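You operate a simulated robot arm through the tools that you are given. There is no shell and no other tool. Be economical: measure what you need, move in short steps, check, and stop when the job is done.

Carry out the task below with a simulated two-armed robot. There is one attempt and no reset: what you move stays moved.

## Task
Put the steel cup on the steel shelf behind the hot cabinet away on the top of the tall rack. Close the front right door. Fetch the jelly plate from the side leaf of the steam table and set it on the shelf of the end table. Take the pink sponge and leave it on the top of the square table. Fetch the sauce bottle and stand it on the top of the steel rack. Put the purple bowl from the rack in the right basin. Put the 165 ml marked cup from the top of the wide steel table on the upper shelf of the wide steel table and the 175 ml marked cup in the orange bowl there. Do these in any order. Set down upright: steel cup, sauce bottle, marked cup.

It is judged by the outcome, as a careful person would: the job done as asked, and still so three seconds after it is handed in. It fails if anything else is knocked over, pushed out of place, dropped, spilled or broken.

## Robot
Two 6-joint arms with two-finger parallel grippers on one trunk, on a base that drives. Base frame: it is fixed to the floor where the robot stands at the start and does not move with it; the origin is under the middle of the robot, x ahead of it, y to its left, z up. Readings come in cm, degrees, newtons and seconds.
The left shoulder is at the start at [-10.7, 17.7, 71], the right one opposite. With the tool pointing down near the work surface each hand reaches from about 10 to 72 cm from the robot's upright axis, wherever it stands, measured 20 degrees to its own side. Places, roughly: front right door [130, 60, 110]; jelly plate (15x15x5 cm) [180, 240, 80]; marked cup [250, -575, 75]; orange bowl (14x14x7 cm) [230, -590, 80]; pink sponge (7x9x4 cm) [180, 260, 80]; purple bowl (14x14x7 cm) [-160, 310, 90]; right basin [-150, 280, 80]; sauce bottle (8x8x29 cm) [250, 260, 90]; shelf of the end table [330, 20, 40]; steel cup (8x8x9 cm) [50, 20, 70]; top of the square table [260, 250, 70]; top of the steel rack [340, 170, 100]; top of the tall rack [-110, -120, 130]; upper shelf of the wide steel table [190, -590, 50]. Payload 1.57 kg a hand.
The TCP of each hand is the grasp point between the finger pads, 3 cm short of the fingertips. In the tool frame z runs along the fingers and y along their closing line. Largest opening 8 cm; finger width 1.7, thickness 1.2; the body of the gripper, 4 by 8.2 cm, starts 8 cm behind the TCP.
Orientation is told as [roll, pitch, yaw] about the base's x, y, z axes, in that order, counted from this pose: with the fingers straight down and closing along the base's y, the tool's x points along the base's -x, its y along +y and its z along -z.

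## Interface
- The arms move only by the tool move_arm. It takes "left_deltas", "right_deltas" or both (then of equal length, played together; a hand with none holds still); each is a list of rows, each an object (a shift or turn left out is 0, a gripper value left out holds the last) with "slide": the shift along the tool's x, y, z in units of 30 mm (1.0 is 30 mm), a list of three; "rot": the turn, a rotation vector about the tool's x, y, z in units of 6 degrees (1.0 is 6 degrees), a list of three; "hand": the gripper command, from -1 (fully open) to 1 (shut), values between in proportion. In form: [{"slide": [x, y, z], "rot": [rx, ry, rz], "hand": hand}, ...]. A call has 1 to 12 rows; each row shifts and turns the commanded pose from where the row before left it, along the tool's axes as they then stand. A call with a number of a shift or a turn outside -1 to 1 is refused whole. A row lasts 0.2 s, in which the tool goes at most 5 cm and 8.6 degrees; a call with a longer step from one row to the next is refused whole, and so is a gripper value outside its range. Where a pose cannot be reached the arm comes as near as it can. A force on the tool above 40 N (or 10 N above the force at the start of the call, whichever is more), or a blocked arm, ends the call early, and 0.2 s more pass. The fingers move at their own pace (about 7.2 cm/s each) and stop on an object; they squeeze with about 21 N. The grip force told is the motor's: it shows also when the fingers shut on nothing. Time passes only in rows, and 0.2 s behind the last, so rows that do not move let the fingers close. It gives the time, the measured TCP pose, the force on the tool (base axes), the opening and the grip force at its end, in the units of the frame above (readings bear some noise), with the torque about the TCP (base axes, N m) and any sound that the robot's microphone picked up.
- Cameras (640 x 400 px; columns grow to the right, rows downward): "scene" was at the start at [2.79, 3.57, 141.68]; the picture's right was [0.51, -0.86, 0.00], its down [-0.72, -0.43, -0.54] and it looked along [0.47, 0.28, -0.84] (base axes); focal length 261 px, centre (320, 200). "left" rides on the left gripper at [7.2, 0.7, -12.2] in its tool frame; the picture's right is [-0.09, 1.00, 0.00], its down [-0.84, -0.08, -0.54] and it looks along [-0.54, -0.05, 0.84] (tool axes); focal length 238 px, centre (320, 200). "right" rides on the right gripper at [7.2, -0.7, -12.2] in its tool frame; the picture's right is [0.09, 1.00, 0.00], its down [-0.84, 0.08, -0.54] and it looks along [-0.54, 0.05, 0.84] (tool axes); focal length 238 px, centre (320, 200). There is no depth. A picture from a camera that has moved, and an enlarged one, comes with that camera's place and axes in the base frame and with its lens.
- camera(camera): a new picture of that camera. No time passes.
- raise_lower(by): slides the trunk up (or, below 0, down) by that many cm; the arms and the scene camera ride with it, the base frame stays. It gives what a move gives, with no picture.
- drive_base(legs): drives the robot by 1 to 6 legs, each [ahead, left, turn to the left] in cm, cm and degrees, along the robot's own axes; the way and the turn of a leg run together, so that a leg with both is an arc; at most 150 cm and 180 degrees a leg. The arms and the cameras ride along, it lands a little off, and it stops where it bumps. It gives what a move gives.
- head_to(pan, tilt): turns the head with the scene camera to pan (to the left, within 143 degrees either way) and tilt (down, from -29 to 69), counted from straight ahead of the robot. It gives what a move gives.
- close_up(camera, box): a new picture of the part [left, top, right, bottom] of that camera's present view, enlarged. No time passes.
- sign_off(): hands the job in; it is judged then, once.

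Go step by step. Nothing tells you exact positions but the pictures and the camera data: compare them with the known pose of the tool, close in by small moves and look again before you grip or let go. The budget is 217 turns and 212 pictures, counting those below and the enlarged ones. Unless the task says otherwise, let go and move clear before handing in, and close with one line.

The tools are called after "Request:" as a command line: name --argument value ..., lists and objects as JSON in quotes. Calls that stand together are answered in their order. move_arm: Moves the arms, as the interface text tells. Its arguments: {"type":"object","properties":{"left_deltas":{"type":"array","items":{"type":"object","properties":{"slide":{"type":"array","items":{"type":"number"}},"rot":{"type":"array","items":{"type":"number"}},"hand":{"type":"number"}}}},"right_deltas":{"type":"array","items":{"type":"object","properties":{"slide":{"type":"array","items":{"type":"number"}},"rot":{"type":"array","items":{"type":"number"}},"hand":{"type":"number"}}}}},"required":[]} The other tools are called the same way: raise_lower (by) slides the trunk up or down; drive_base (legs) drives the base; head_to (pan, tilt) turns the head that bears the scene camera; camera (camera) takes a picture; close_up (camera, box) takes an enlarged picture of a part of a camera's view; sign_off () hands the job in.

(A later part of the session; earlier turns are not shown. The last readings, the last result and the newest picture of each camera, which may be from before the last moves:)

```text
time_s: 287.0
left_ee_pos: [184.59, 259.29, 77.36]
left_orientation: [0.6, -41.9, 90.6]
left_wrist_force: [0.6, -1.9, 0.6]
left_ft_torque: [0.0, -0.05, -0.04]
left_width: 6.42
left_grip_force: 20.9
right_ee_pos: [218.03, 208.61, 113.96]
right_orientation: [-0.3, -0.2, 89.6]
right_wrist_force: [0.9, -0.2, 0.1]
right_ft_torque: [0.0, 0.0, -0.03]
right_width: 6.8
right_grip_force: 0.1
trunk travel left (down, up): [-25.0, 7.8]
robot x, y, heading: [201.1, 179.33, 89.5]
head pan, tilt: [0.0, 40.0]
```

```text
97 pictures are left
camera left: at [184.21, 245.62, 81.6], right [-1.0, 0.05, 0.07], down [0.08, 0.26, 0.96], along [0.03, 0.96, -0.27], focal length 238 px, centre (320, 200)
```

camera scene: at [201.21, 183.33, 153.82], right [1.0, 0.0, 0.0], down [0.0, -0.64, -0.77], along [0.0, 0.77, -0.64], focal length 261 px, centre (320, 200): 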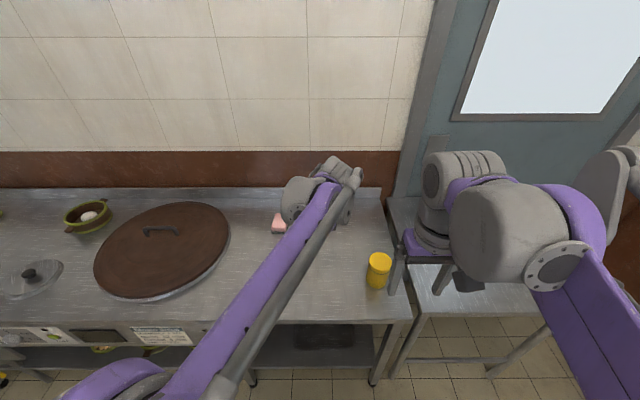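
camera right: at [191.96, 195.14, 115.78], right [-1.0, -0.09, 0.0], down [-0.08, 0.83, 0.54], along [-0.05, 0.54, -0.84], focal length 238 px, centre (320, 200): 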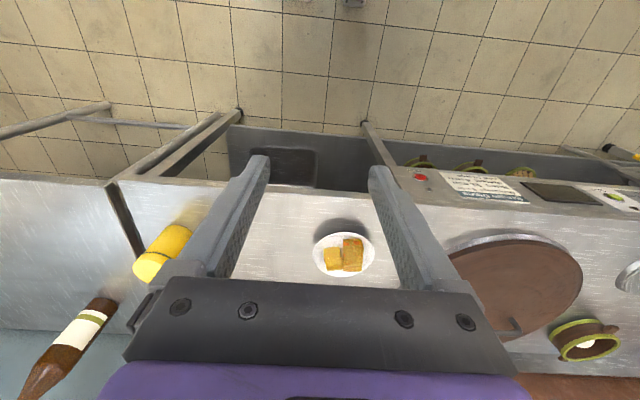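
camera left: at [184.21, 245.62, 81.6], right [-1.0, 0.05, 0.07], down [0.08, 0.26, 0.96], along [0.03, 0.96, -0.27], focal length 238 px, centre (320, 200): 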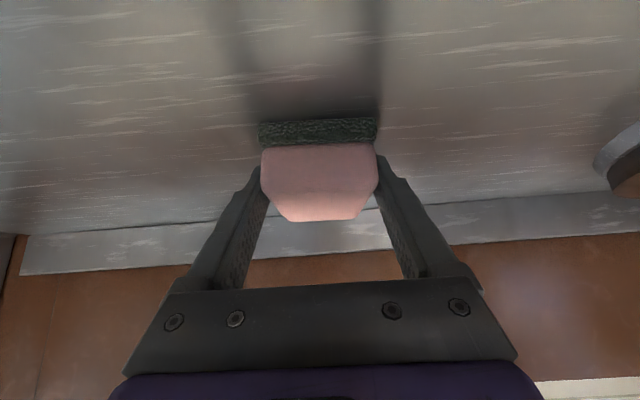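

The sponge is gripped. I'll lift it, draw it back, strafe right in front of the square table, and look.

Request:
move_arm --left_deltas '[{"slide": [-0.67, 0, -0.74]}, {"slide": [-0.67, 0, -0.74]}, {"slide": [-0.67, 0, -0.74]}, {"slide": [-0.67, 0, -0.74]}, {"slide": [-0.67, 0, -0.74]}, {"slide": [-0.67, 0, -0.74]}, {"slide": [0.46, 0, -0.69]}, {"slide": [0.46, 0, -0.69]}, {"slide": [0.46, 0, -0.69]}, {"slide": [0.46, 0, -0.69]}, {"slide": [0.46, 0, -0.69]}]'

Request:
drive_base --legs '[[0, -57, 0]]'

Request:
camera --camera "left"

Request:
camera --camera "scene"

```text
time_s: 289.4
left_ee_pos: [184.74, 247.24, 98.24]
left_orientation: [0.6, -41.9, 90.6]
left_wrist_force: [0.1, -0.2, -0.9]
left_ft_torque: [0.02, -0.02, -0.03]
left_width: 6.36
left_grip_force: 20.9
right_ee_pos: [218.05, 208.49, 114.01]
right_orientation: [-0.5, -0.2, 89.5]
right_wrist_force: [0.1, -0.5, -0.9]
right_ft_torque: [-0.02, 0.01, 0.01]
right_width: 6.78
right_grip_force: 0.2
trunk travel left (down, up): [-25.0, 7.8]
robot x, y, heading: [201.03, 178.83, 89.8]
head pan, tilt: [0.0, 40.0]
```

```text
time_s: 294.8
left_ee_pos: [240.97, 247.09, 98.3]
left_orientation: [0.5, -41.9, 90.8]
left_wrist_force: [0.2, 0.9, -0.3]
left_ft_torque: [-0.01, 0.01, 0.01]
left_width: 6.31
left_grip_force: 20.7
right_ee_pos: [274.33, 208.28, 113.97]
right_orientation: [-0.4, -0.3, 89.8]
right_wrist_force: [0.1, 0.3, -0.8]
right_ft_torque: [-0.02, 0.04, 0.02]
right_width: 6.79
right_grip_force: 0.1
trunk travel left (down, up): [-25.0, 7.8]
robot x, y, heading: [257.64, 178.95, 90.1]
head pan, tilt: [0.0, 40.0]
```

```text
96 pictures are left
camera left: at [240.7, 233.49, 102.6], right [-1.0, 0.05, 0.07], down [0.08, 0.26, 0.96], along [0.03, 0.96, -0.27], focal length 238 px, centre (320, 200)
```

left: 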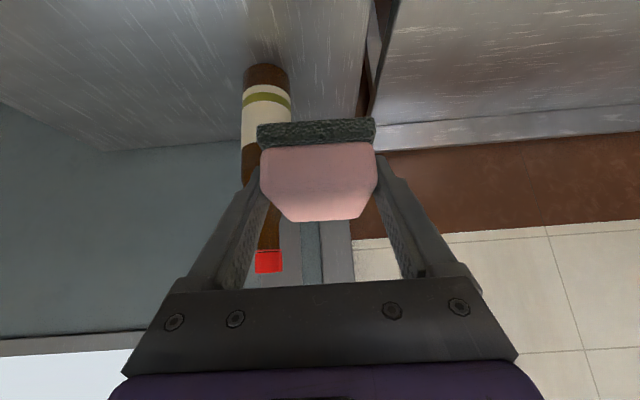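

```text
95 pictures are left
camera scene: at [257.74, 183.19, 153.81], right [1.0, 0.0, 0.0], down [0.0, -0.64, -0.77], along [0.0, 0.77, -0.64], focal length 261 px, centre (320, 200)
```

scene: 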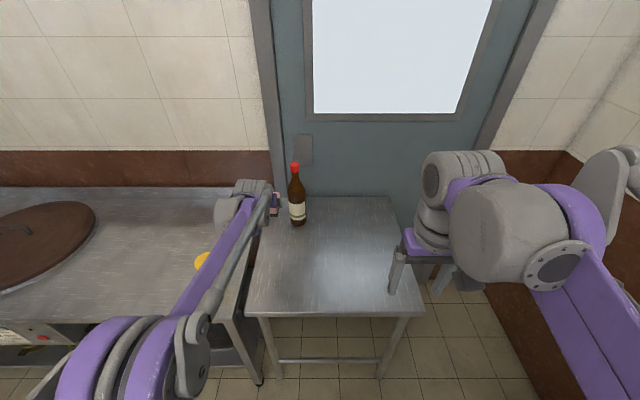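

The square table spans x 233–291, y 226–286 at z ≈ 70, with the bottle at about [247, 268]. I'll strafe right 22 cm to set the sponge clear of the bottle, then lower it.

Request:
drive_base --legs '[[0, -22, 0]]'

Request:
move_arm --left_deltas '[{"slide": [0.55, 0, 0.613]}, {"slide": [0.55, 0, 0.613]}, {"slide": [0.55, 0, 0.613]}, {"slide": [0.55, 0, 0.613]}, {"slide": [0.55, 0, 0.613]}, {"slide": [0.55, 0, 0.613]}, {"slide": [0.55, 0, 0.613]}, {"slide": [0.55, 0, 0.613]}, {"slide": [0.55, 0, 0.613]}]'

Request:
camera --camera "left"

```text
time_s: 297.4
left_ee_pos: [263.34, 247.15, 98.21]
left_orientation: [0.5, -41.9, 90.6]
left_wrist_force: [-0.2, 0.8, 0.6]
left_ft_torque: [-0.01, 0.02, -0.02]
left_width: 6.32
left_grip_force: 21.3
right_ee_pos: [296.55, 208.18, 114.0]
right_orientation: [-0.4, -0.2, 89.6]
right_wrist_force: [-0.4, -0.3, 0.9]
right_ft_torque: [0.0, 0.04, -0.01]
right_width: 6.8
right_grip_force: 0.1
trunk travel left (down, up): [-25.0, 7.8]
robot x, y, heading: [279.72, 178.32, 89.8]
head pan, tilt: [0.0, 40.0]
```

```text
time_s: 299.5
left_ee_pos: [263.09, 247.08, 76.74]
left_orientation: [0.5, -42.7, 90.6]
left_wrist_force: [0.6, -11.5, 28.2]
left_ft_torque: [-0.56, -0.41, -0.37]
left_width: 6.35
left_grip_force: 20.9
right_ee_pos: [296.6, 208.08, 114.03]
right_orientation: [-0.4, -0.5, 89.5]
right_wrist_force: [0.4, -0.4, 0.3]
right_ft_torque: [0.01, 0.03, 0.01]
right_width: 6.79
right_grip_force: 0.1
trunk travel left (down, up): [-25.0, 7.8]
robot x, y, heading: [279.73, 178.54, 89.4]
head pan, tilt: [0.0, 40.0]
stopped in row 9 (left hand): the force on the tool passed its limit at 44 N (the readings are from after the stop); the commanded pose is now the measured one
```

```text
94 pictures are left
camera left: at [262.88, 233.49, 80.88], right [-1.0, 0.05, 0.07], down [0.08, 0.25, 0.97], along [0.03, 0.97, -0.25], focal length 238 px, centre (320, 200)
```

left: 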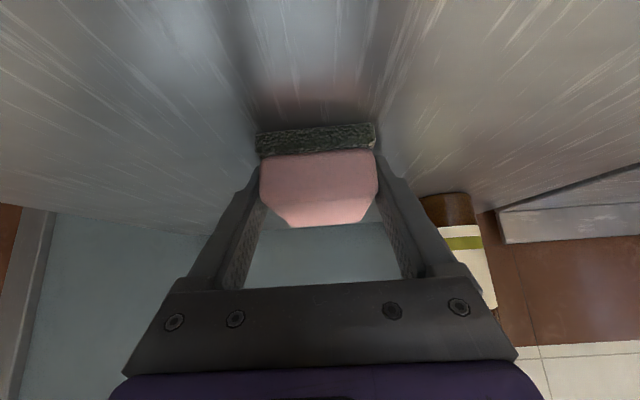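

The sponge has reached the table, which is a bit higher than I estimated. I'll ease up, release and withdraw.

Request:
move_arm --left_deltas '[{"slide": [-0.04, 0, -0.05]}, {"hand": -1}, {"hand": -1}, {"hand": -1}, {"slide": [0, 0, -0.6]}, {"slide": [0, 0, -0.9]}, {"slide": [0, 0, -0.9]}, {"slide": [0, 0, -0.9]}, {"slide": [0, 0, -0.9]}]'

Request:
camera --camera "left"

Request:
close_up --camera "scene" --box '[180, 130, 380, 330]'

```text
time_s: 301.5
left_ee_pos: [263.42, 238.87, 85.89]
left_orientation: [0.4, -42.4, 90.6]
left_wrist_force: [0.5, 0.1, 0.4]
left_ft_torque: [0.0, -0.02, -0.05]
left_width: 8.02
left_grip_force: 0.0
right_ee_pos: [296.55, 208.26, 114.04]
right_orientation: [-0.4, -0.3, 89.6]
right_wrist_force: [0.2, 0.3, 0.2]
right_ft_torque: [0.01, -0.01, -0.01]
right_width: 6.8
right_grip_force: 0.2
trunk travel left (down, up): [-25.0, 7.8]
robot x, y, heading: [279.6, 178.7, 89.8]
head pan, tilt: [0.0, 40.0]
```

```text
93 pictures are left
camera left: at [263.0, 225.23, 90.09], right [-1.0, 0.05, 0.07], down [0.08, 0.25, 0.96], along [0.03, 0.97, -0.26], focal length 238 px, centre (320, 200)
```

left: 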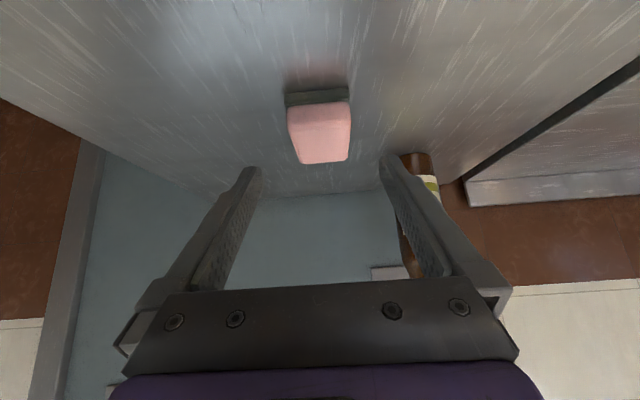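

```text
2.00 times, centred on (280, 230) of scene
camera zoom: at [279.81, 183.04, 153.82], right [1.0, -0.01, 0.0], down [0.0, -0.64, -0.77], along [0.0, 0.77, -0.64], focal length 522 px, centre (400, 140)
```

zoom: 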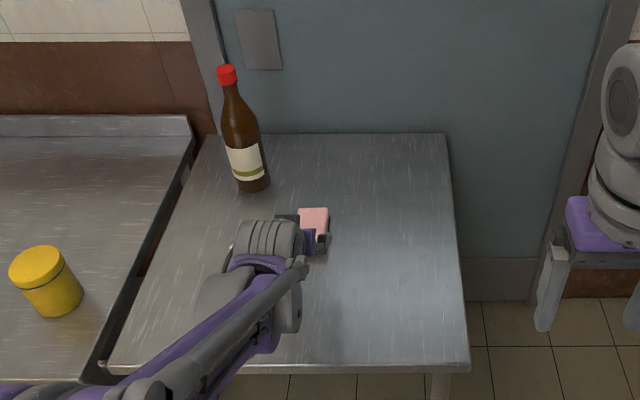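

The sponge is on the square table. Next is the bottle at about [247, 266]; I'll raise the hand, turn it nearly horizontal, and line up with the bottle's neck.

Request:
move_arm --left_deltas '[{"slide": [-0.67, 0, -0.743]}, {"slide": [-0.67, 0, -0.743]}, {"slide": [-0.67, 0, -0.743]}, {"slide": [-0.67, 0, -0.743]}, {"rot": [0, -1, 0]}, {"rot": [0, -1, 0]}, {"rot": [0, -1, 0]}, {"rot": [0, -1, 0]}, {"rot": [0, -1, 0]}, {"rot": [0, -1, 0]}]'

Request:
drive_base --legs '[[0, 16.5, 0]]'

Request:
camera --camera "left"

Request:
camera --camera "scene"

```text
time_s: 303.7
left_ee_pos: [263.51, 238.77, 97.95]
left_orientation: [1.7, -78.6, 89.1]
left_wrist_force: [-0.6, -0.5, 0.4]
left_ft_torque: [-0.01, 0.05, 0.0]
left_width: 8.0
left_grip_force: 0.1
right_ee_pos: [296.63, 208.4, 113.91]
right_orientation: [-0.4, -0.2, 89.5]
right_wrist_force: [0.0, -0.6, 0.6]
right_ft_torque: [-0.01, -0.05, 0.01]
right_width: 6.81
right_grip_force: 0.2
trunk travel left (down, up): [-25.0, 7.8]
robot x, y, heading: [279.99, 179.09, 89.8]
head pan, tilt: [0.0, 40.0]
```

```text
time_s: 305.8
left_ee_pos: [247.02, 238.76, 98.08]
left_orientation: [1.8, -78.5, 89.1]
left_wrist_force: [0.3, -0.1, 0.3]
left_ft_torque: [-0.01, 0.01, -0.02]
left_width: 8.0
left_grip_force: 0.1
right_ee_pos: [280.19, 208.55, 114.06]
right_orientation: [-0.4, -0.2, 89.5]
right_wrist_force: [-0.3, -0.1, -0.4]
right_ft_torque: [-0.01, 0.04, -0.02]
right_width: 6.8
right_grip_force: 0.0
trunk travel left (down, up): [-25.0, 7.8]
robot x, y, heading: [263.59, 178.71, 89.7]
head pan, tilt: [0.0, 40.0]
```

```text
91 pictures are left
camera left: at [246.61, 225.31, 93.32], right [-1.0, 0.0, 0.1], down [0.09, -0.36, 0.93], along [0.04, 0.93, 0.36], focal length 238 px, centre (320, 200)
```

left: 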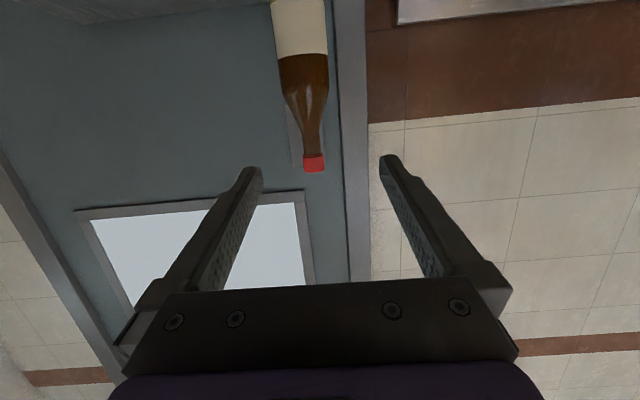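

```text
90 pictures are left
camera scene: at [263.37, 183.21, 153.82], right [1.0, -0.01, 0.0], down [0.0, -0.64, -0.77], along [0.0, 0.77, -0.64], focal length 261 px, centre (320, 200)
```

scene: 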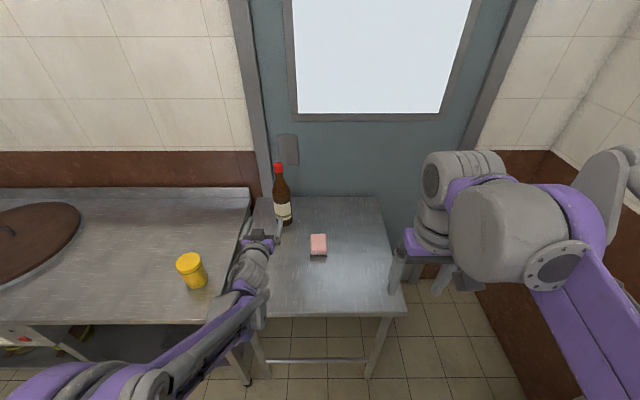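

The neck is at about [248.4, 266, 97]. I'll approach most of the way and check.

Request:
move_arm --left_deltas '[{"slide": [-0.139, -0.09, 0.863]}, {"slide": [-0.139, -0.09, 0.863]}, {"slide": [-0.139, -0.09, 0.863]}, {"slide": [-0.139, -0.09, 0.863]}, {"slide": [-0.139, -0.09, 0.863]}, {"slide": [-0.139, -0.02, 0.863]}]'

Request:
camera --camera "left"

```text
time_s: 307.2
left_ee_pos: [248.19, 254.73, 97.35]
left_orientation: [1.6, -78.4, 89.3]
left_wrist_force: [-0.2, -0.4, 0.4]
left_ft_torque: [0.0, 0.01, -0.01]
left_width: 7.99
left_grip_force: 0.1
right_ee_pos: [280.2, 208.52, 114.09]
right_orientation: [-0.4, -0.2, 89.5]
right_wrist_force: [0.8, -0.3, 0.0]
right_ft_torque: [-0.02, 0.01, 0.0]
right_width: 6.78
right_grip_force: 0.1
trunk travel left (down, up): [-25.0, 7.8]
robot x, y, heading: [263.49, 178.49, 89.7]
head pan, tilt: [0.0, 40.0]
```

```text
89 pictures are left
camera left: at [247.85, 241.2, 92.67], right [-1.0, 0.0, 0.1], down [0.09, -0.36, 0.93], along [0.04, 0.93, 0.36], focal length 238 px, centre (320, 200)
```

left: 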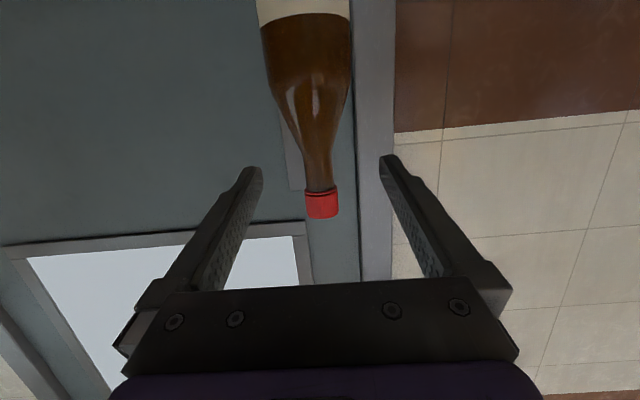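

The neck is centred. I'll move in and close on it.

Request:
move_arm --left_deltas '[{"slide": [-0.23, 0, 0.872]}, {"slide": [-0.23, 0, 0.872]}, {"slide": [-0.23, 0, 0.872]}, {"slide": [-0.23, 0, 0.872]}, {"hand": 1}, {"hand": 1}, {"hand": 1}, {"hand": 1}, {"hand": 1}]'

Request:
camera --camera "left"

Request:
close_up --camera "scene" --box '[200, 130, 360, 290]'

```text
time_s: 309.2
left_ee_pos: [247.99, 265.58, 97.86]
left_orientation: [1.6, -78.5, 89.2]
left_wrist_force: [3.1, 0.5, 3.5]
left_ft_torque: [0.07, -0.45, 0.02]
left_width: 3.13
left_grip_force: 21.1
right_ee_pos: [280.17, 208.4, 113.98]
right_orientation: [-0.4, -0.1, 89.5]
right_wrist_force: [0.1, -0.3, -0.6]
right_ft_torque: [0.05, 0.03, 0.0]
right_width: 6.82
right_grip_force: 0.0
trunk travel left (down, up): [-25.0, 7.8]
robot x, y, heading: [263.58, 178.86, 89.9]
head pan, tilt: [0.0, 40.0]
```

```text
88 pictures are left
camera left: at [247.67, 251.98, 93.32], right [-1.0, 0.0, 0.1], down [0.09, -0.36, 0.93], along [0.04, 0.93, 0.36], focal length 238 px, centre (320, 200)
```

left: 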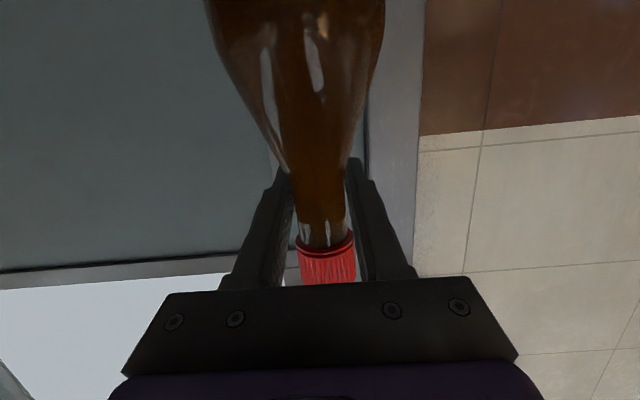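

```text
2.50 times, centred on (280, 210) of scene
camera zoom: at [263.45, 183.17, 153.82], right [1.0, -0.01, 0.0], down [0.0, -0.64, -0.77], along [0.0, 0.77, -0.64], focal length 653 px, centre (420, 175)
```

zoom: 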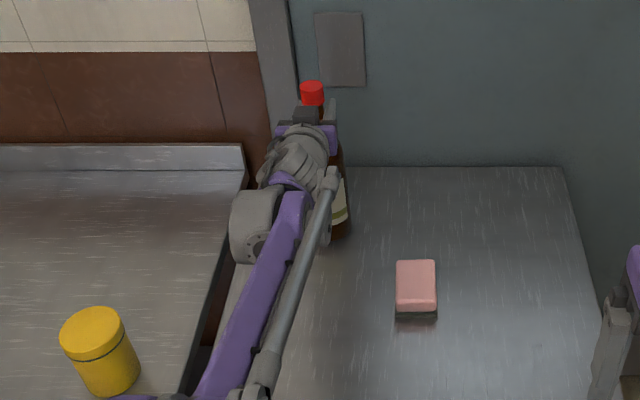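

The neck is held. I'll lift with the arm and check that it doesn't slip.

Request:
move_arm --left_deltas '[{"slide": [-0.2, 0, -0.04]}, {"slide": [-0.3, 0, -0.06]}, {"slide": [-0.5, 0, -0.1]}, {"slide": [-0.7, 0, -0.14]}, {"slide": [-0.8, 0, -0.16]}, {"slide": [-0.8, 0, -0.16]}]'

Request:
camera --camera "left"

Request:
camera --camera "scene"

```text
time_s: 310.6
left_ee_pos: [248.21, 265.39, 107.92]
left_orientation: [1.9, -78.5, 88.9]
left_wrist_force: [0.2, 0.7, -6.9]
left_ft_torque: [0.09, -0.04, -0.01]
left_width: 3.01
left_grip_force: 20.8
right_ee_pos: [280.06, 208.45, 113.86]
right_orientation: [-0.4, -0.1, 89.6]
right_wrist_force: [-0.1, -0.1, 0.0]
right_ft_torque: [0.0, -0.01, 0.0]
right_width: 6.79
right_grip_force: 0.0
trunk travel left (down, up): [-25.0, 7.8]
robot x, y, heading: [263.01, 178.94, 89.6]
head pan, tilt: [0.0, 40.0]
```

```text
86 pictures are left
camera left: at [247.81, 251.84, 103.35], right [-1.0, 0.0, 0.1], down [0.09, -0.36, 0.93], along [0.04, 0.93, 0.36], focal length 238 px, centre (320, 200)
```

left: 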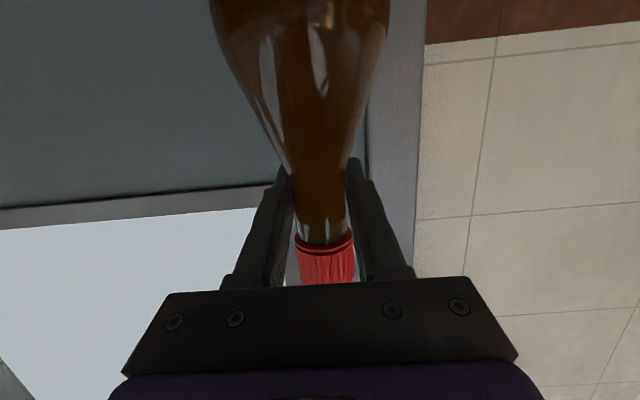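

```text
85 pictures are left
camera scene: at [263.39, 183.28, 153.81], right [1.0, -0.01, 0.0], down [0.0, -0.64, -0.77], along [0.0, 0.77, -0.64], focal length 261 px, centre (320, 200)
```

scene: 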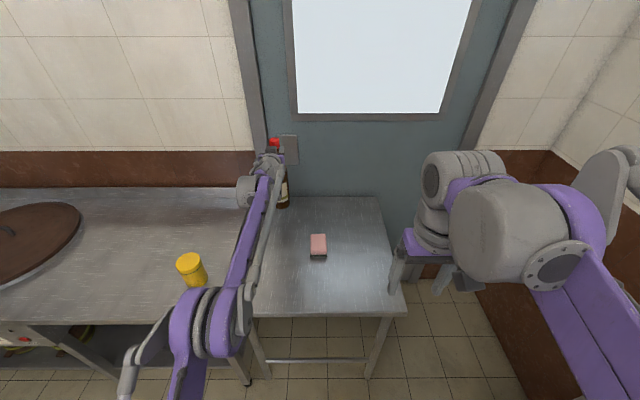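

The bottle is held firmly at the neck (7 N). I'll retract the arm, back out, turn toward the steel rack and look at its top.

Request:
move_arm --left_deltas '[{"slide": [0.19, 0, -0.9]}, {"slide": [0.19, 0, -0.9]}, {"slide": [0.19, 0, -0.9]}, {"slide": [0.19, 0, -0.9]}, {"slide": [0.19, 0, -0.9]}, {"slide": [0.19, 0, -0.9]}, {"slide": [0.19, 0, -0.9]}, {"slide": [0.19, 0, -0.9]}, {"slide": [0.19, 0, -0.9]}, {"slide": [0.19, 0, -0.9]}, {"slide": [0.19, 0, -0.9]}]'

Request:
raise_lower --by 7.8

Request:
drive_base --legs '[[-50, 0, 0], [0, 28, 0], [0, 0, -90]]'

Request:
head_to --pan 15 --tilt 30

Request:
camera --camera "scene"

Request:
camera --camera "left"

```text
time_s: 313.0
left_ee_pos: [248.52, 234.92, 107.83]
left_orientation: [1.6, -78.5, 89.2]
left_wrist_force: [-0.1, -0.6, -7.1]
left_ft_torque: [0.11, 0.02, 0.01]
left_width: 3.04
left_grip_force: 20.7
right_ee_pos: [280.26, 208.3, 114.01]
right_orientation: [-0.4, -0.1, 89.5]
right_wrist_force: [-0.4, -0.4, 0.5]
right_ft_torque: [0.01, 0.01, 0.01]
right_width: 6.82
right_grip_force: 0.0
trunk travel left (down, up): [-25.0, 7.8]
robot x, y, heading: [263.17, 178.8, 90.0]
head pan, tilt: [0.0, 40.0]
```

```text
time_s: 314.1
left_ee_pos: [248.52, 235.03, 115.57]
left_orientation: [1.6, -78.4, 89.3]
left_wrist_force: [0.3, 0.2, -8.3]
left_ft_torque: [0.1, 0.01, 0.0]
left_width: 3.01
left_grip_force: 21.1
right_ee_pos: [280.14, 208.47, 121.74]
right_orientation: [-0.4, -0.3, 89.5]
right_wrist_force: [0.6, -0.2, 0.0]
right_ft_torque: [-0.01, -0.01, 0.02]
right_width: 6.81
right_grip_force: 0.0
trunk travel left (down, up): [-32.8, 0.0]
robot x, y, heading: [263.28, 178.9, 90.0]
head pan, tilt: [0.0, 40.0]
```

```text
time_s: 323.5
left_ee_pos: [291.55, 144.8, 115.56]
left_orientation: [1.7, -78.3, -0.7]
left_wrist_force: [0.0, 0.2, -7.2]
left_ft_torque: [0.01, -0.1, -0.01]
left_width: 3.06
left_grip_force: 20.8
right_ee_pos: [264.97, 113.16, 121.7]
right_orientation: [-0.5, -0.2, -0.5]
right_wrist_force: [0.1, -1.3, -0.3]
right_ft_torque: [-0.04, -0.05, 0.0]
right_width: 6.8
right_grip_force: 0.2
trunk travel left (down, up): [-32.8, 0.0]
robot x, y, heading: [235.1, 129.94, -0.4]
head pan, tilt: [0.0, 40.0]
```

```text
time_s: 324.2
left_ee_pos: [291.47, 144.88, 115.5]
left_orientation: [1.7, -78.3, -0.6]
left_wrist_force: [-0.2, 0.5, -7.7]
left_ft_torque: [0.05, -0.1, -0.01]
left_width: 3.04
left_grip_force: 20.6
right_ee_pos: [264.92, 113.11, 121.8]
right_orientation: [-0.5, -0.3, -0.5]
right_wrist_force: [0.1, 0.5, -0.2]
right_ft_torque: [0.02, 0.0, -0.04]
right_width: 6.81
right_grip_force: 0.1
trunk travel left (down, up): [-32.8, 0.0]
robot x, y, heading: [235.2, 129.7, -0.0]
head pan, tilt: [15.0, 30.0]
```

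```text
84 pictures are left
camera scene: at [239.67, 132.3, 163.57], right [0.25, -0.97, 0.0], down [-0.48, -0.13, -0.87], along [0.84, 0.22, -0.5], focal length 261 px, centre (320, 200)
```

scene: 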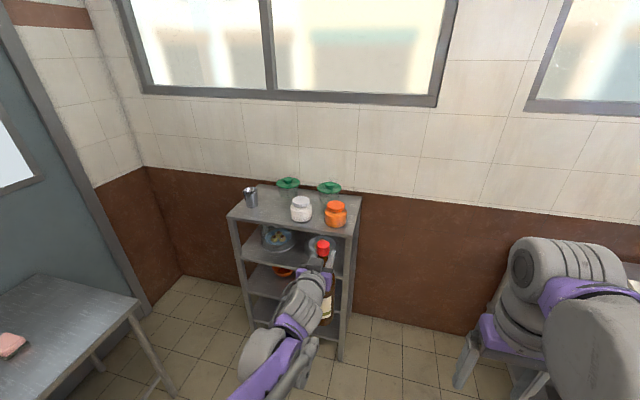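

```text
83 pictures are left
camera left: at [278.27, 145.19, 110.92], right [0.0, 1.0, 0.1], down [-0.36, -0.09, 0.93], along [0.93, -0.04, 0.36], focal length 238 px, centre (320, 200)
```

left: 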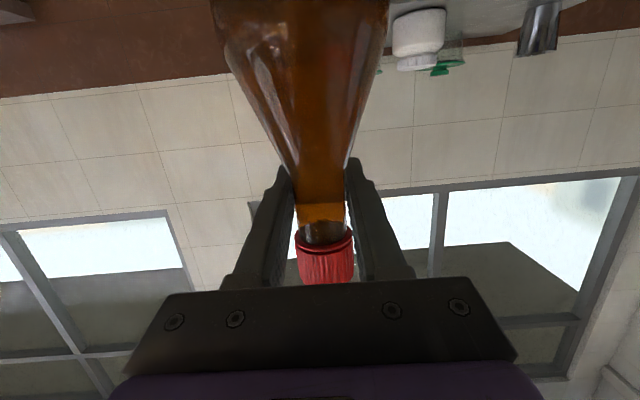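

The rack top spans about x 320–353, y 140–196 at z ≈ 96–100, with a free spot near [326, 177] between the steel cup and the white jar. I'll raise the bottle and position it there.

Request:
move_arm --left_deltas '[{"slide": [-0.69, 0, -0.14]}, {"slide": [-0.69, 0, -0.14]}, {"slide": [-0.69, 0, -0.14]}, {"slide": [-0.69, 0, -0.14]}, {"slide": [-0.69, 0, -0.14]}, {"slide": [-0.69, 0, -0.14]}, {"slide": [-0.69, 0, -0.14]}, {"slide": [-0.69, 0, -0.14]}]'

Request:
drive_base --legs '[[0, 32, 0]]'

Request:
camera --camera "scene"

Request:
camera --camera "left"

```text
time_s: 326.0
left_ee_pos: [291.66, 144.71, 132.48]
left_orientation: [1.8, -78.5, -0.8]
left_wrist_force: [-0.1, -0.4, -7.5]
left_ft_torque: [0.01, -0.07, 0.0]
left_width: 3.02
left_grip_force: 21.4
right_ee_pos: [264.9, 113.15, 121.72]
right_orientation: [-0.3, -0.2, -0.5]
right_wrist_force: [-0.4, 0.5, -0.1]
right_ft_torque: [0.03, -0.03, 0.02]
right_width: 6.79
right_grip_force: 0.2
trunk travel left (down, up): [-32.8, 0.0]
robot x, y, heading: [234.77, 129.85, -0.6]
head pan, tilt: [15.0, 30.0]
```

```text
time_s: 329.4
left_ee_pos: [291.85, 176.47, 132.42]
left_orientation: [1.7, -78.5, -0.9]
left_wrist_force: [-0.3, -0.2, -7.8]
left_ft_torque: [0.0, -0.13, -0.01]
left_width: 3.01
left_grip_force: 21.3
right_ee_pos: [265.09, 144.94, 121.64]
right_orientation: [-0.4, -0.1, -0.6]
right_wrist_force: [0.0, -0.2, 0.1]
right_ft_torque: [0.0, 0.03, 0.02]
right_width: 6.8
right_grip_force: 0.1
trunk travel left (down, up): [-32.8, 0.0]
robot x, y, heading: [235.38, 161.77, -0.1]
head pan, tilt: [15.0, 30.0]
```

```text
82 pictures are left
camera scene: at [239.83, 164.14, 163.57], right [0.25, -0.97, 0.0], down [-0.48, -0.13, -0.87], along [0.84, 0.22, -0.5], focal length 261 px, centre (320, 200)
```

scene: 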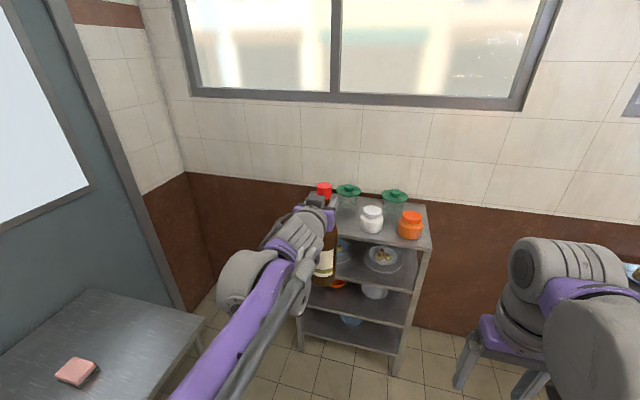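

```text
81 pictures are left
camera left: at [278.61, 176.9, 127.77], right [0.0, 1.0, 0.1], down [-0.36, -0.09, 0.93], along [0.93, -0.04, 0.36], focal length 238 px, centre (320, 200)
```

left: 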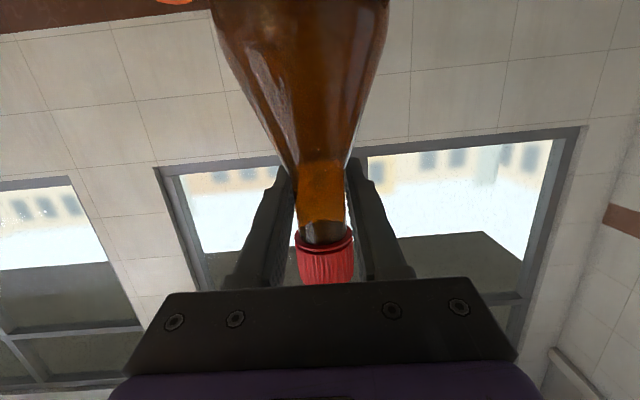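

Re-triangulating, the rack top is at z ≈ 95, with the front edge at x ≈ 326, the white jar at [334, 166], the cup at [341, 194] and a green jar at [350, 179]. I'll bring the bottle over [334, 180].

Request:
drive_base --legs '[[0, 3.5, 0], [42, 0, 0]]'

Request:
head_to --pan 15 --tilt 45

Request:
camera --camera "scene"

Request:
close_up --camera "scene" --box '[220, 60, 440, 220]'

```text
time_s: 332.6
left_ee_pos: [333.25, 179.85, 132.28]
left_orientation: [1.8, -78.4, -0.8]
left_wrist_force: [-0.1, -0.4, -8.5]
left_ft_torque: [-0.02, -0.07, 0.0]
left_width: 3.02
left_grip_force: 21.4
right_ee_pos: [306.43, 148.27, 121.7]
right_orientation: [-0.5, -0.2, -0.5]
right_wrist_force: [0.0, -0.9, 0.0]
right_ft_torque: [0.0, 0.01, 0.01]
right_width: 6.81
right_grip_force: 0.1
trunk travel left (down, up): [-32.8, 0.0]
robot x, y, heading: [276.96, 165.35, -0.5]
head pan, tilt: [15.0, 30.0]
```

```text
time_s: 333.3
left_ee_pos: [333.36, 179.88, 132.41]
left_orientation: [1.7, -78.3, -0.7]
left_wrist_force: [0.2, 0.1, -7.9]
left_ft_torque: [0.02, -0.07, -0.01]
left_width: 3.0
left_grip_force: 20.5
right_ee_pos: [306.49, 148.16, 121.76]
right_orientation: [-0.4, -0.2, -0.6]
right_wrist_force: [0.4, 0.3, -0.5]
right_ft_torque: [0.02, 0.0, -0.01]
right_width: 6.84
right_grip_force: 0.1
trunk travel left (down, up): [-32.8, 0.0]
robot x, y, heading: [276.25, 165.18, -0.3]
head pan, tilt: [15.0, 45.0]
```

```text
80 pictures are left
camera scene: at [280.41, 167.21, 161.32], right [0.25, -0.97, 0.0], down [-0.68, -0.18, -0.71], along [0.68, 0.18, -0.71], focal length 261 px, centre (320, 200)
```

scene: 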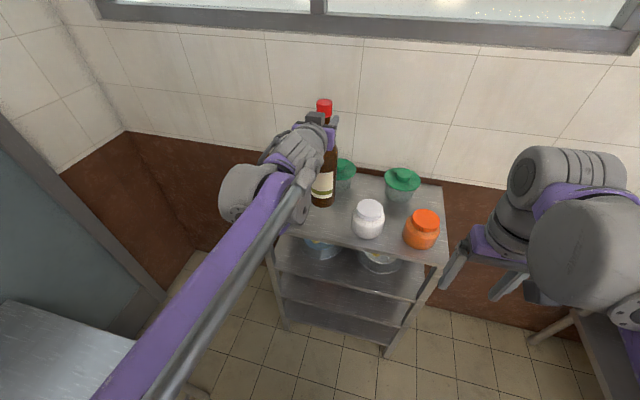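

```text
2.50 times, centred on (330, 140) of scene
camera zoom: at [280.41, 167.21, 161.32], right [0.25, -0.97, 0.0], down [-0.68, -0.18, -0.71], along [0.68, 0.18, -0.71], focal length 653 px, centre (295, 350)
```

zoom: 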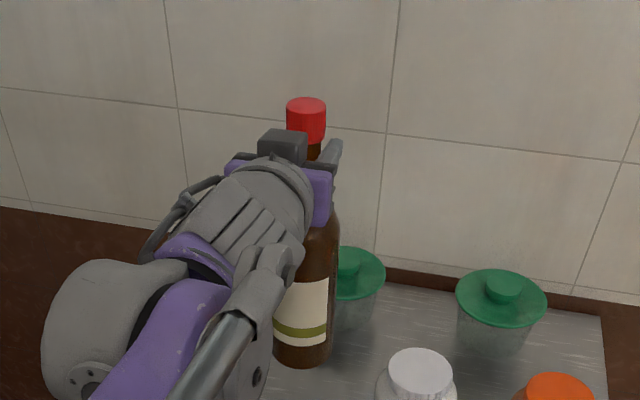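

The bottle is over free space with about 16 cm to its neighbours. I'll lower it.

Request:
move_arm --left_deltas '[{"slide": [0.6, 0, 0.122]}, {"slide": [0.6, 0, 0.122]}, {"slide": [0.6, 0, 0.122]}, {"slide": [0.6, 0, 0.122]}, {"slide": [0.6, 0, 0.122]}, {"slide": [0.3, 0, 0.061]}]'

Request:
camera --camera "scene"

Request:
close_up --camera "scene" --box '[240, 120, 440, 270]'

```text
time_s: 334.7
left_ee_pos: [333.36, 179.98, 122.32]
left_orientation: [1.8, -78.3, -1.1]
left_wrist_force: [0.0, -0.1, -7.8]
left_ft_torque: [0.0, -0.12, -0.01]
left_width: 3.03
left_grip_force: 20.8
right_ee_pos: [306.44, 148.28, 121.7]
right_orientation: [-0.5, -0.1, -0.5]
right_wrist_force: [-0.3, 0.6, 0.2]
right_ft_torque: [-0.01, -0.02, -0.01]
right_width: 6.8
right_grip_force: 0.0
trunk travel left (down, up): [-32.8, 0.0]
robot x, y, heading: [276.75, 165.29, -0.4]
head pan, tilt: [15.0, 45.0]
```

```text
78 pictures are left
camera scene: at [280.38, 167.21, 161.31], right [0.25, -0.97, 0.0], down [-0.68, -0.18, -0.71], along [0.68, 0.18, -0.71], focal length 261 px, centre (320, 200)
```

scene: 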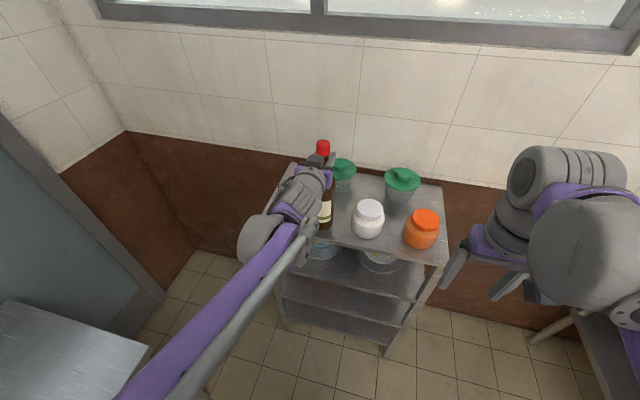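

```text
2.67 times, centred on (340, 195) of scene
camera zoom: at [280.38, 167.21, 161.31], right [0.25, -0.97, 0.0], down [-0.68, -0.18, -0.71], along [0.68, 0.18, -0.71], focal length 696 px, centre (267, 213)
```

zoom: 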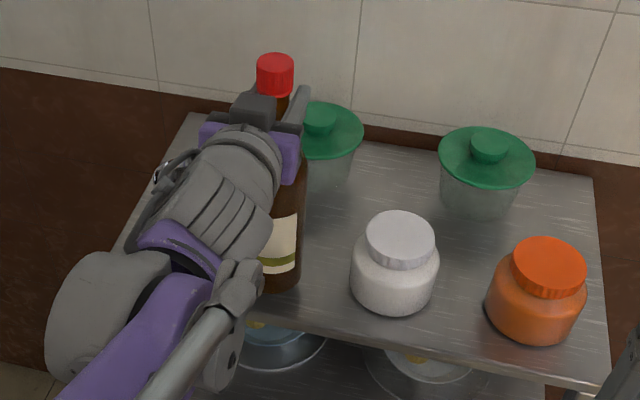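

Request:
move_arm --left_deltas '[{"slide": [0.164, 0, 0.033]}, {"slide": [0.164, 0, 0.033]}, {"slide": [0.1, 0, 0.02]}]'

Request:
move_arm --left_deltas '[{"slide": [0.1, 0, 0.02]}, {"slide": [0.1, 0, 0.02]}]'

Request:
close_up --camera "scene" --box '[240, 120, 440, 270]'

```text
time_s: 335.5
left_ee_pos: [333.25, 179.84, 120.78]
left_orientation: [1.6, -78.4, -0.7]
left_wrist_force: [0.2, 0.2, -7.6]
left_ft_torque: [0.03, -0.12, 0.02]
left_width: 3.0
left_grip_force: 21.2
right_ee_pos: [306.53, 148.21, 121.77]
right_orientation: [-0.4, -0.2, -0.4]
right_wrist_force: [-0.5, -0.1, -0.3]
right_ft_torque: [0.02, -0.04, 0.0]
right_width: 6.82
right_grip_force: 0.0
trunk travel left (down, up): [-32.8, 0.0]
robot x, y, heading: [276.63, 165.11, -0.3]
head pan, tilt: [15.0, 45.0]
```

```text
time_s: 336.1
left_ee_pos: [333.44, 179.86, 120.34]
left_orientation: [1.8, -78.4, -0.8]
left_wrist_force: [-0.5, 0.1, -7.2]
left_ft_torque: [-0.03, -0.12, -0.01]
left_width: 3.03
left_grip_force: 21.3
right_ee_pos: [306.56, 148.25, 121.69]
right_orientation: [-0.5, -0.2, -0.5]
right_wrist_force: [-0.2, -0.2, 0.2]
right_ft_torque: [0.0, 0.01, -0.01]
right_width: 6.81
right_grip_force: 0.0
trunk travel left (down, up): [-32.8, 0.0]
robot x, y, heading: [276.81, 165.02, -0.5]
head pan, tilt: [15.0, 45.0]
```

```text
2.67 times, centred on (340, 195) of scene
camera zoom: at [280.38, 167.21, 161.31], right [0.25, -0.97, 0.0], down [-0.68, -0.18, -0.71], along [0.68, 0.18, -0.71], focal length 696 px, centre (267, 213)
```

zoom: 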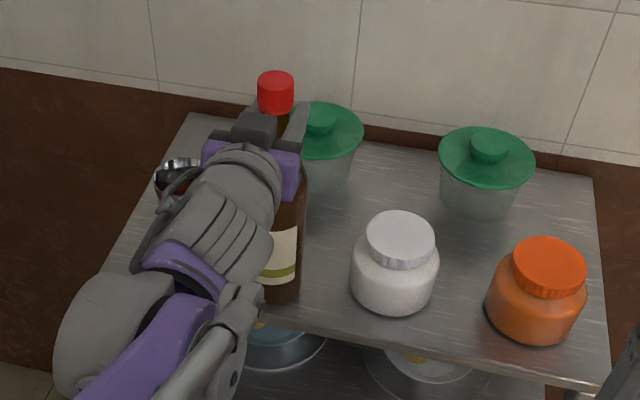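

Request:
move_arm --left_deltas '[{"slide": [0.1, 0, 0.02]}, {"slide": [0.1, 0, 0.02]}]'

Request:
move_arm --left_deltas '[{"slide": [0.1, 0, 0.02]}, {"slide": [0.1, 0, 0.02]}]'

```text
time_s: 336.7
left_ee_pos: [333.14, 179.98, 119.82]
left_orientation: [1.7, -78.6, -0.8]
left_wrist_force: [1.0, 4.0, 14.5]
left_ft_torque: [0.0, 0.17, -0.06]
left_width: 3.04
left_grip_force: 21.3
right_ee_pos: [306.38, 148.25, 121.89]
right_orientation: [-0.3, -0.2, -0.5]
right_wrist_force: [0.0, 0.4, -0.6]
right_ft_torque: [-0.02, -0.03, 0.02]
right_width: 6.78
right_grip_force: 0.1
trunk travel left (down, up): [-32.8, 0.0]
robot x, y, heading: [276.62, 165.17, -0.3]
head pan, tilt: [15.0, 45.0]
```

```text
time_s: 337.3
left_ee_pos: [333.09, 179.86, 119.33]
left_orientation: [1.8, -78.6, -0.8]
left_wrist_force: [2.1, 3.5, 30.5]
left_ft_torque: [-0.13, 0.17, -0.03]
left_width: 3.06
left_grip_force: 21.4
right_ee_pos: [306.27, 148.36, 121.86]
right_orientation: [-0.3, -0.3, -0.5]
right_wrist_force: [1.0, 0.2, -0.3]
right_ft_torque: [-0.01, -0.02, -0.01]
right_width: 6.81
right_grip_force: 0.1
trunk travel left (down, up): [-32.8, 0.0]
robot x, y, heading: [276.67, 165.23, -0.3]
head pan, tilt: [15.0, 45.0]
```

The bottle stands on the rack. I'll relieve the pressure, open, and retreat along the fingers.

Request:
move_arm --left_deltas '[{"slide": [-0.13, 0, -0.026]}, {"hand": -0.2}, {"hand": -0.6}, {"hand": -0.8}, {"hand": -0.8}]'

Request:
move_arm --left_deltas '[{"slide": [0.1, 0, -0.5]}, {"slide": [0.1, 0, -0.8]}, {"slide": [0.1, 0, -0.9]}, {"slide": [0.1, 0, -0.9]}, {"slide": [0.1, 0, -0.9]}]'

Request:
camera --camera "left"

Request:
camera --camera "scene"

```text
time_s: 338.5
left_ee_pos: [333.2, 179.82, 119.53]
left_orientation: [1.8, -78.5, -0.8]
left_wrist_force: [0.1, 0.1, 0.7]
left_ft_torque: [0.01, 0.05, 0.01]
left_width: 7.21
left_grip_force: 0.0
right_ee_pos: [306.45, 148.24, 121.64]
right_orientation: [-0.4, -0.2, -0.4]
right_wrist_force: [-0.2, 0.5, 0.7]
right_ft_torque: [-0.02, -0.02, -0.03]
right_width: 6.83
right_grip_force: 0.0
trunk travel left (down, up): [-32.8, 0.0]
robot x, y, heading: [276.9, 165.12, 0.0]
head pan, tilt: [15.0, 45.0]
```

```text
time_s: 339.7
left_ee_pos: [321.26, 179.94, 120.62]
left_orientation: [1.7, -78.6, -0.8]
left_wrist_force: [-1.1, -0.1, 0.3]
left_ft_torque: [0.0, 0.0, -0.02]
left_width: 7.23
left_grip_force: 0.0
right_ee_pos: [306.24, 148.19, 121.76]
right_orientation: [-0.5, -0.2, -0.5]
right_wrist_force: [-0.1, 0.0, 0.2]
right_ft_torque: [0.0, 0.0, 0.01]
right_width: 6.78
right_grip_force: 0.0
trunk travel left (down, up): [-32.8, 0.0]
robot x, y, heading: [276.51, 165.02, -0.3]
head pan, tilt: [15.0, 45.0]
```

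```text
75 pictures are left
camera left: at [307.94, 180.28, 115.94], right [0.0, 1.0, 0.1], down [-0.36, -0.09, 0.93], along [0.93, -0.04, 0.36], focal length 238 px, centre (320, 200)
```

left: 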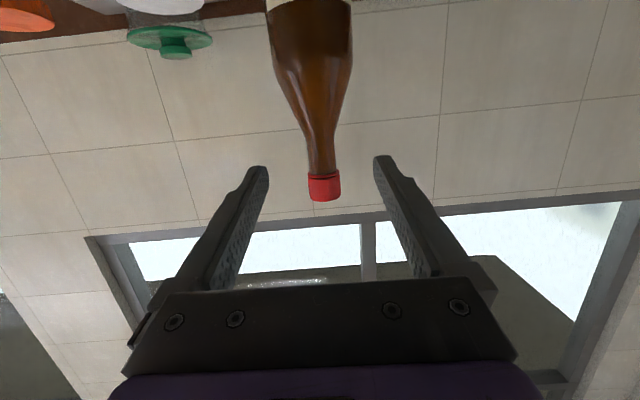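

```text
74 pictures are left
camera scene: at [280.17, 167.21, 161.31], right [0.25, -0.97, 0.0], down [-0.68, -0.18, -0.71], along [0.68, 0.18, -0.71], focal length 261 px, centre (320, 200)
```

scene: 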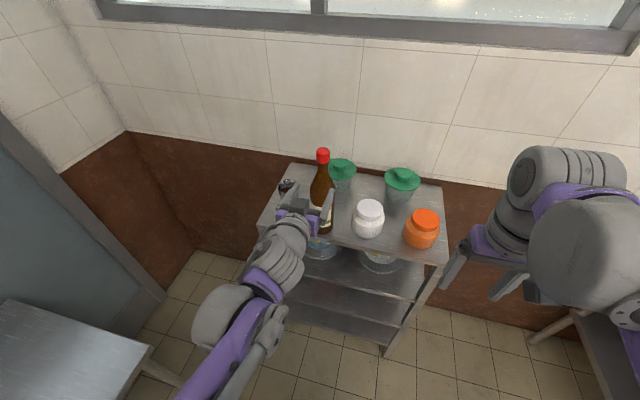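

The bottle stands upright on the rack. Next is the wide steel table far at y ≈ −580; I'll back away, turn and look down the aisle.

Request:
drive_base --legs '[[-45, 0, 0], [0, 0, -90]]'

Request:
move_arm --left_deltas '[{"slide": [0.7, 0, -0.5]}, {"slide": [0.7, 0, -0.5]}, {"slide": [0.7, 0, -0.5]}, {"slide": [0.7, 0, -0.5]}, {"slide": [0.7, 0, -0.5]}, {"slide": [0.7, 0, -0.5]}]'

Request:
head_to --pan 0 --tilt 20

Request:
camera --camera "scene"

```text
time_s: 346.3
left_ee_pos: [247.72, 120.85, 120.6]
left_orientation: [1.7, -78.5, -89.4]
left_wrist_force: [0.4, -0.7, 0.8]
left_ft_torque: [0.01, 0.0, 0.02]
left_width: 7.21
left_grip_force: 0.1
right_ee_pos: [215.71, 134.84, 121.85]
right_orientation: [-0.4, -0.2, -89.2]
right_wrist_force: [0.1, 0.7, -0.7]
right_ft_torque: [0.0, 0.03, 0.01]
right_width: 6.8
right_grip_force: 0.0
trunk travel left (down, up): [-32.8, 0.0]
robot x, y, heading: [231.64, 164.59, -89.0]
head pan, tilt: [15.0, 45.0]
```

```text
time_s: 347.7
left_ee_pos: [247.19, 131.91, 110.11]
left_orientation: [1.7, -78.5, -89.3]
left_wrist_force: [-0.6, 0.0, -0.5]
left_ft_torque: [-0.01, 0.03, 0.04]
left_width: 7.19
left_grip_force: 0.0
right_ee_pos: [215.57, 134.98, 121.74]
right_orientation: [-0.4, -0.1, -89.1]
right_wrist_force: [0.2, 0.0, -0.3]
right_ft_torque: [-0.01, 0.02, 0.0]
right_width: 6.81
right_grip_force: 0.2
trunk travel left (down, up): [-32.8, 0.0]
robot x, y, heading: [231.56, 165.16, -89.0]
head pan, tilt: [15.0, 45.0]
```

```text
time_s: 348.6
left_ee_pos: [247.27, 131.82, 109.93]
left_orientation: [1.8, -78.5, -89.4]
left_wrist_force: [0.0, -0.3, -0.3]
left_ft_torque: [-0.01, 0.01, 0.0]
left_width: 7.21
left_grip_force: 0.0
right_ee_pos: [215.54, 134.84, 121.78]
right_orientation: [-0.4, -0.2, -89.1]
right_wrist_force: [0.3, 0.2, 0.2]
right_ft_torque: [-0.01, 0.0, 0.01]
right_width: 6.8
right_grip_force: 0.0
trunk travel left (down, up): [-32.8, 0.0]
robot x, y, heading: [231.82, 164.81, -88.7]
head pan, tilt: [0.0, 20.0]
```

```text
73 pictures are left
camera scene: at [231.87, 160.0, 165.17], right [-1.0, -0.02, 0.0], down [-0.01, 0.34, -0.94], along [0.02, -0.94, -0.34], focal length 261 px, centre (320, 200)
```

scene: 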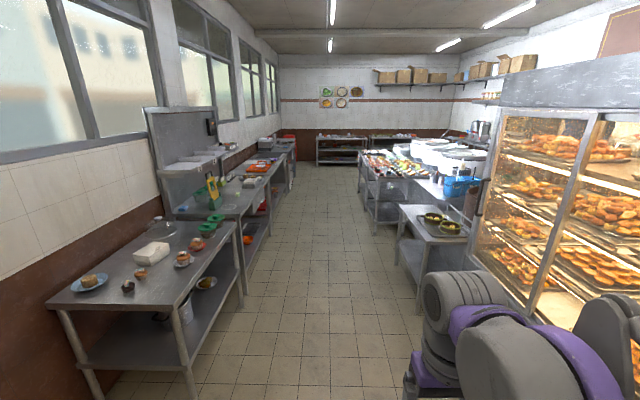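

The aisle is clear around x = 230. I'll drive down it toward the far table.

Request:
drive_base --legs '[[0, 0, -1.2], [150, 0, 0], [150, 0, 0], [150, 0, 0], [130, 0, 0]]'

Request:
camera --camera "scene"

```text
time_s: 376.5
left_ee_pos: [235.38, -448.74, 109.92]
left_orientation: [1.8, -78.5, -92.3]
left_wrist_force: [-0.1, -0.4, 0.0]
left_ft_torque: [0.02, 0.06, 0.01]
left_width: 7.17
left_grip_force: 0.1
right_ee_pos: [203.91, -444.34, 121.72]
right_orientation: [-0.3, -0.2, -92.1]
right_wrist_force: [-0.7, 0.2, 0.0]
right_ft_torque: [-0.05, 0.0, 0.02]
right_width: 6.76
right_grip_force: 0.1
trunk travel left (down, up): [-32.8, 0.0]
robot x, y, heading: [221.49, -415.04, -91.7]
head pan, tilt: [0.0, 20.0]
```

```text
72 pictures are left
camera scene: at [221.43, -420.01, 165.17], right [-1.0, 0.03, 0.0], down [0.01, 0.34, -0.94], along [-0.03, -0.94, -0.34], focal length 261 px, centre (320, 200)
```

scene: 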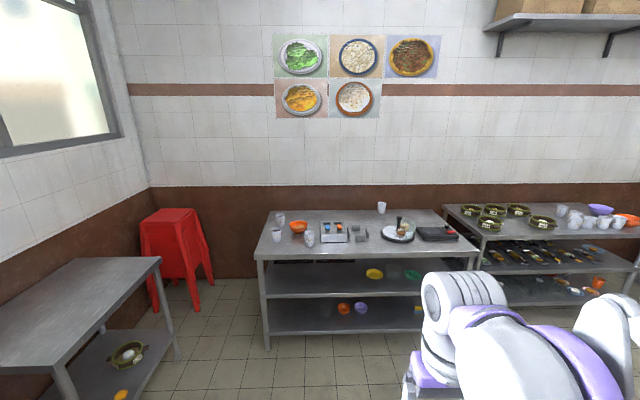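

The wide table is ahead with an orange bowl and several cups at its left. I'll move closer and read the labels.

Request:
drive_base --legs '[[75, 0, 1.8]]'

Request:
head_to --pan 10 --tilt 40

Request:
camera --camera "scene"

Request:
close_up --camera "scene" --box '[220, 100, 420, 225]'

```text
time_s: 380.6
left_ee_pos: [234.38, -523.71, 110.0]
left_orientation: [1.8, -78.5, -91.1]
left_wrist_force: [0.1, -0.2, -0.5]
left_ft_torque: [0.01, 0.01, -0.01]
left_width: 7.19
left_grip_force: 0.0
right_ee_pos: [203.0, -519.84, 121.65]
right_orientation: [-0.4, -0.2, -90.8]
right_wrist_force: [-0.4, -1.1, -0.4]
right_ft_torque: [-0.02, 0.03, 0.0]
right_width: 6.79
right_grip_force: 0.1
trunk travel left (down, up): [-32.8, 0.0]
robot x, y, heading: [219.62, -490.45, -90.7]
head pan, tilt: [0.0, 20.0]
```

```text
time_s: 381.4
left_ee_pos: [234.6, -523.76, 109.95]
left_orientation: [1.8, -78.4, -91.2]
left_wrist_force: [0.4, 0.8, 0.5]
left_ft_torque: [0.04, 0.01, -0.05]
left_width: 7.19
left_grip_force: 0.2
right_ee_pos: [203.05, -519.88, 121.71]
right_orientation: [-0.4, -0.2, -90.9]
right_wrist_force: [0.3, 0.1, -0.2]
right_ft_torque: [-0.01, 0.01, -0.02]
right_width: 6.8
right_grip_force: 0.1
trunk travel left (down, up): [-32.8, 0.0]
robot x, y, heading: [219.61, -490.45, -90.7]
head pan, tilt: [10.0, 40.0]
```

```text
71 pictures are left
camera scene: at [221.47, -494.28, 162.04], right [-0.99, -0.16, 0.0], down [-0.1, 0.63, -0.77], along [0.12, -0.76, -0.64], focal length 261 px, centre (320, 200)
```

scene: 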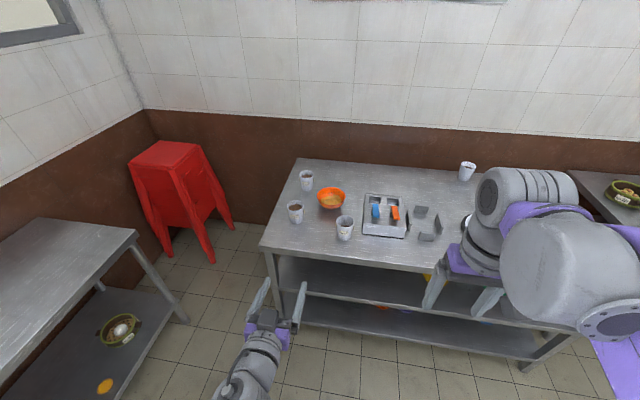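

```text
3.20 times, centred on (320, 162) of scene
camera zoom: at [221.47, -494.28, 162.04], right [-0.99, -0.16, 0.0], down [-0.1, 0.63, -0.77], along [0.12, -0.76, -0.64], focal length 836 px, centre (320, 320)
```

zoom: 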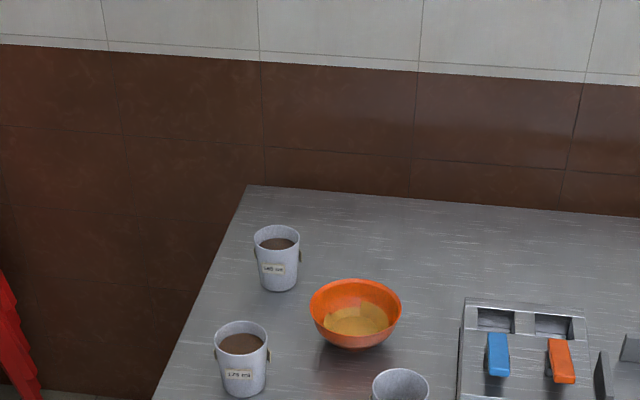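

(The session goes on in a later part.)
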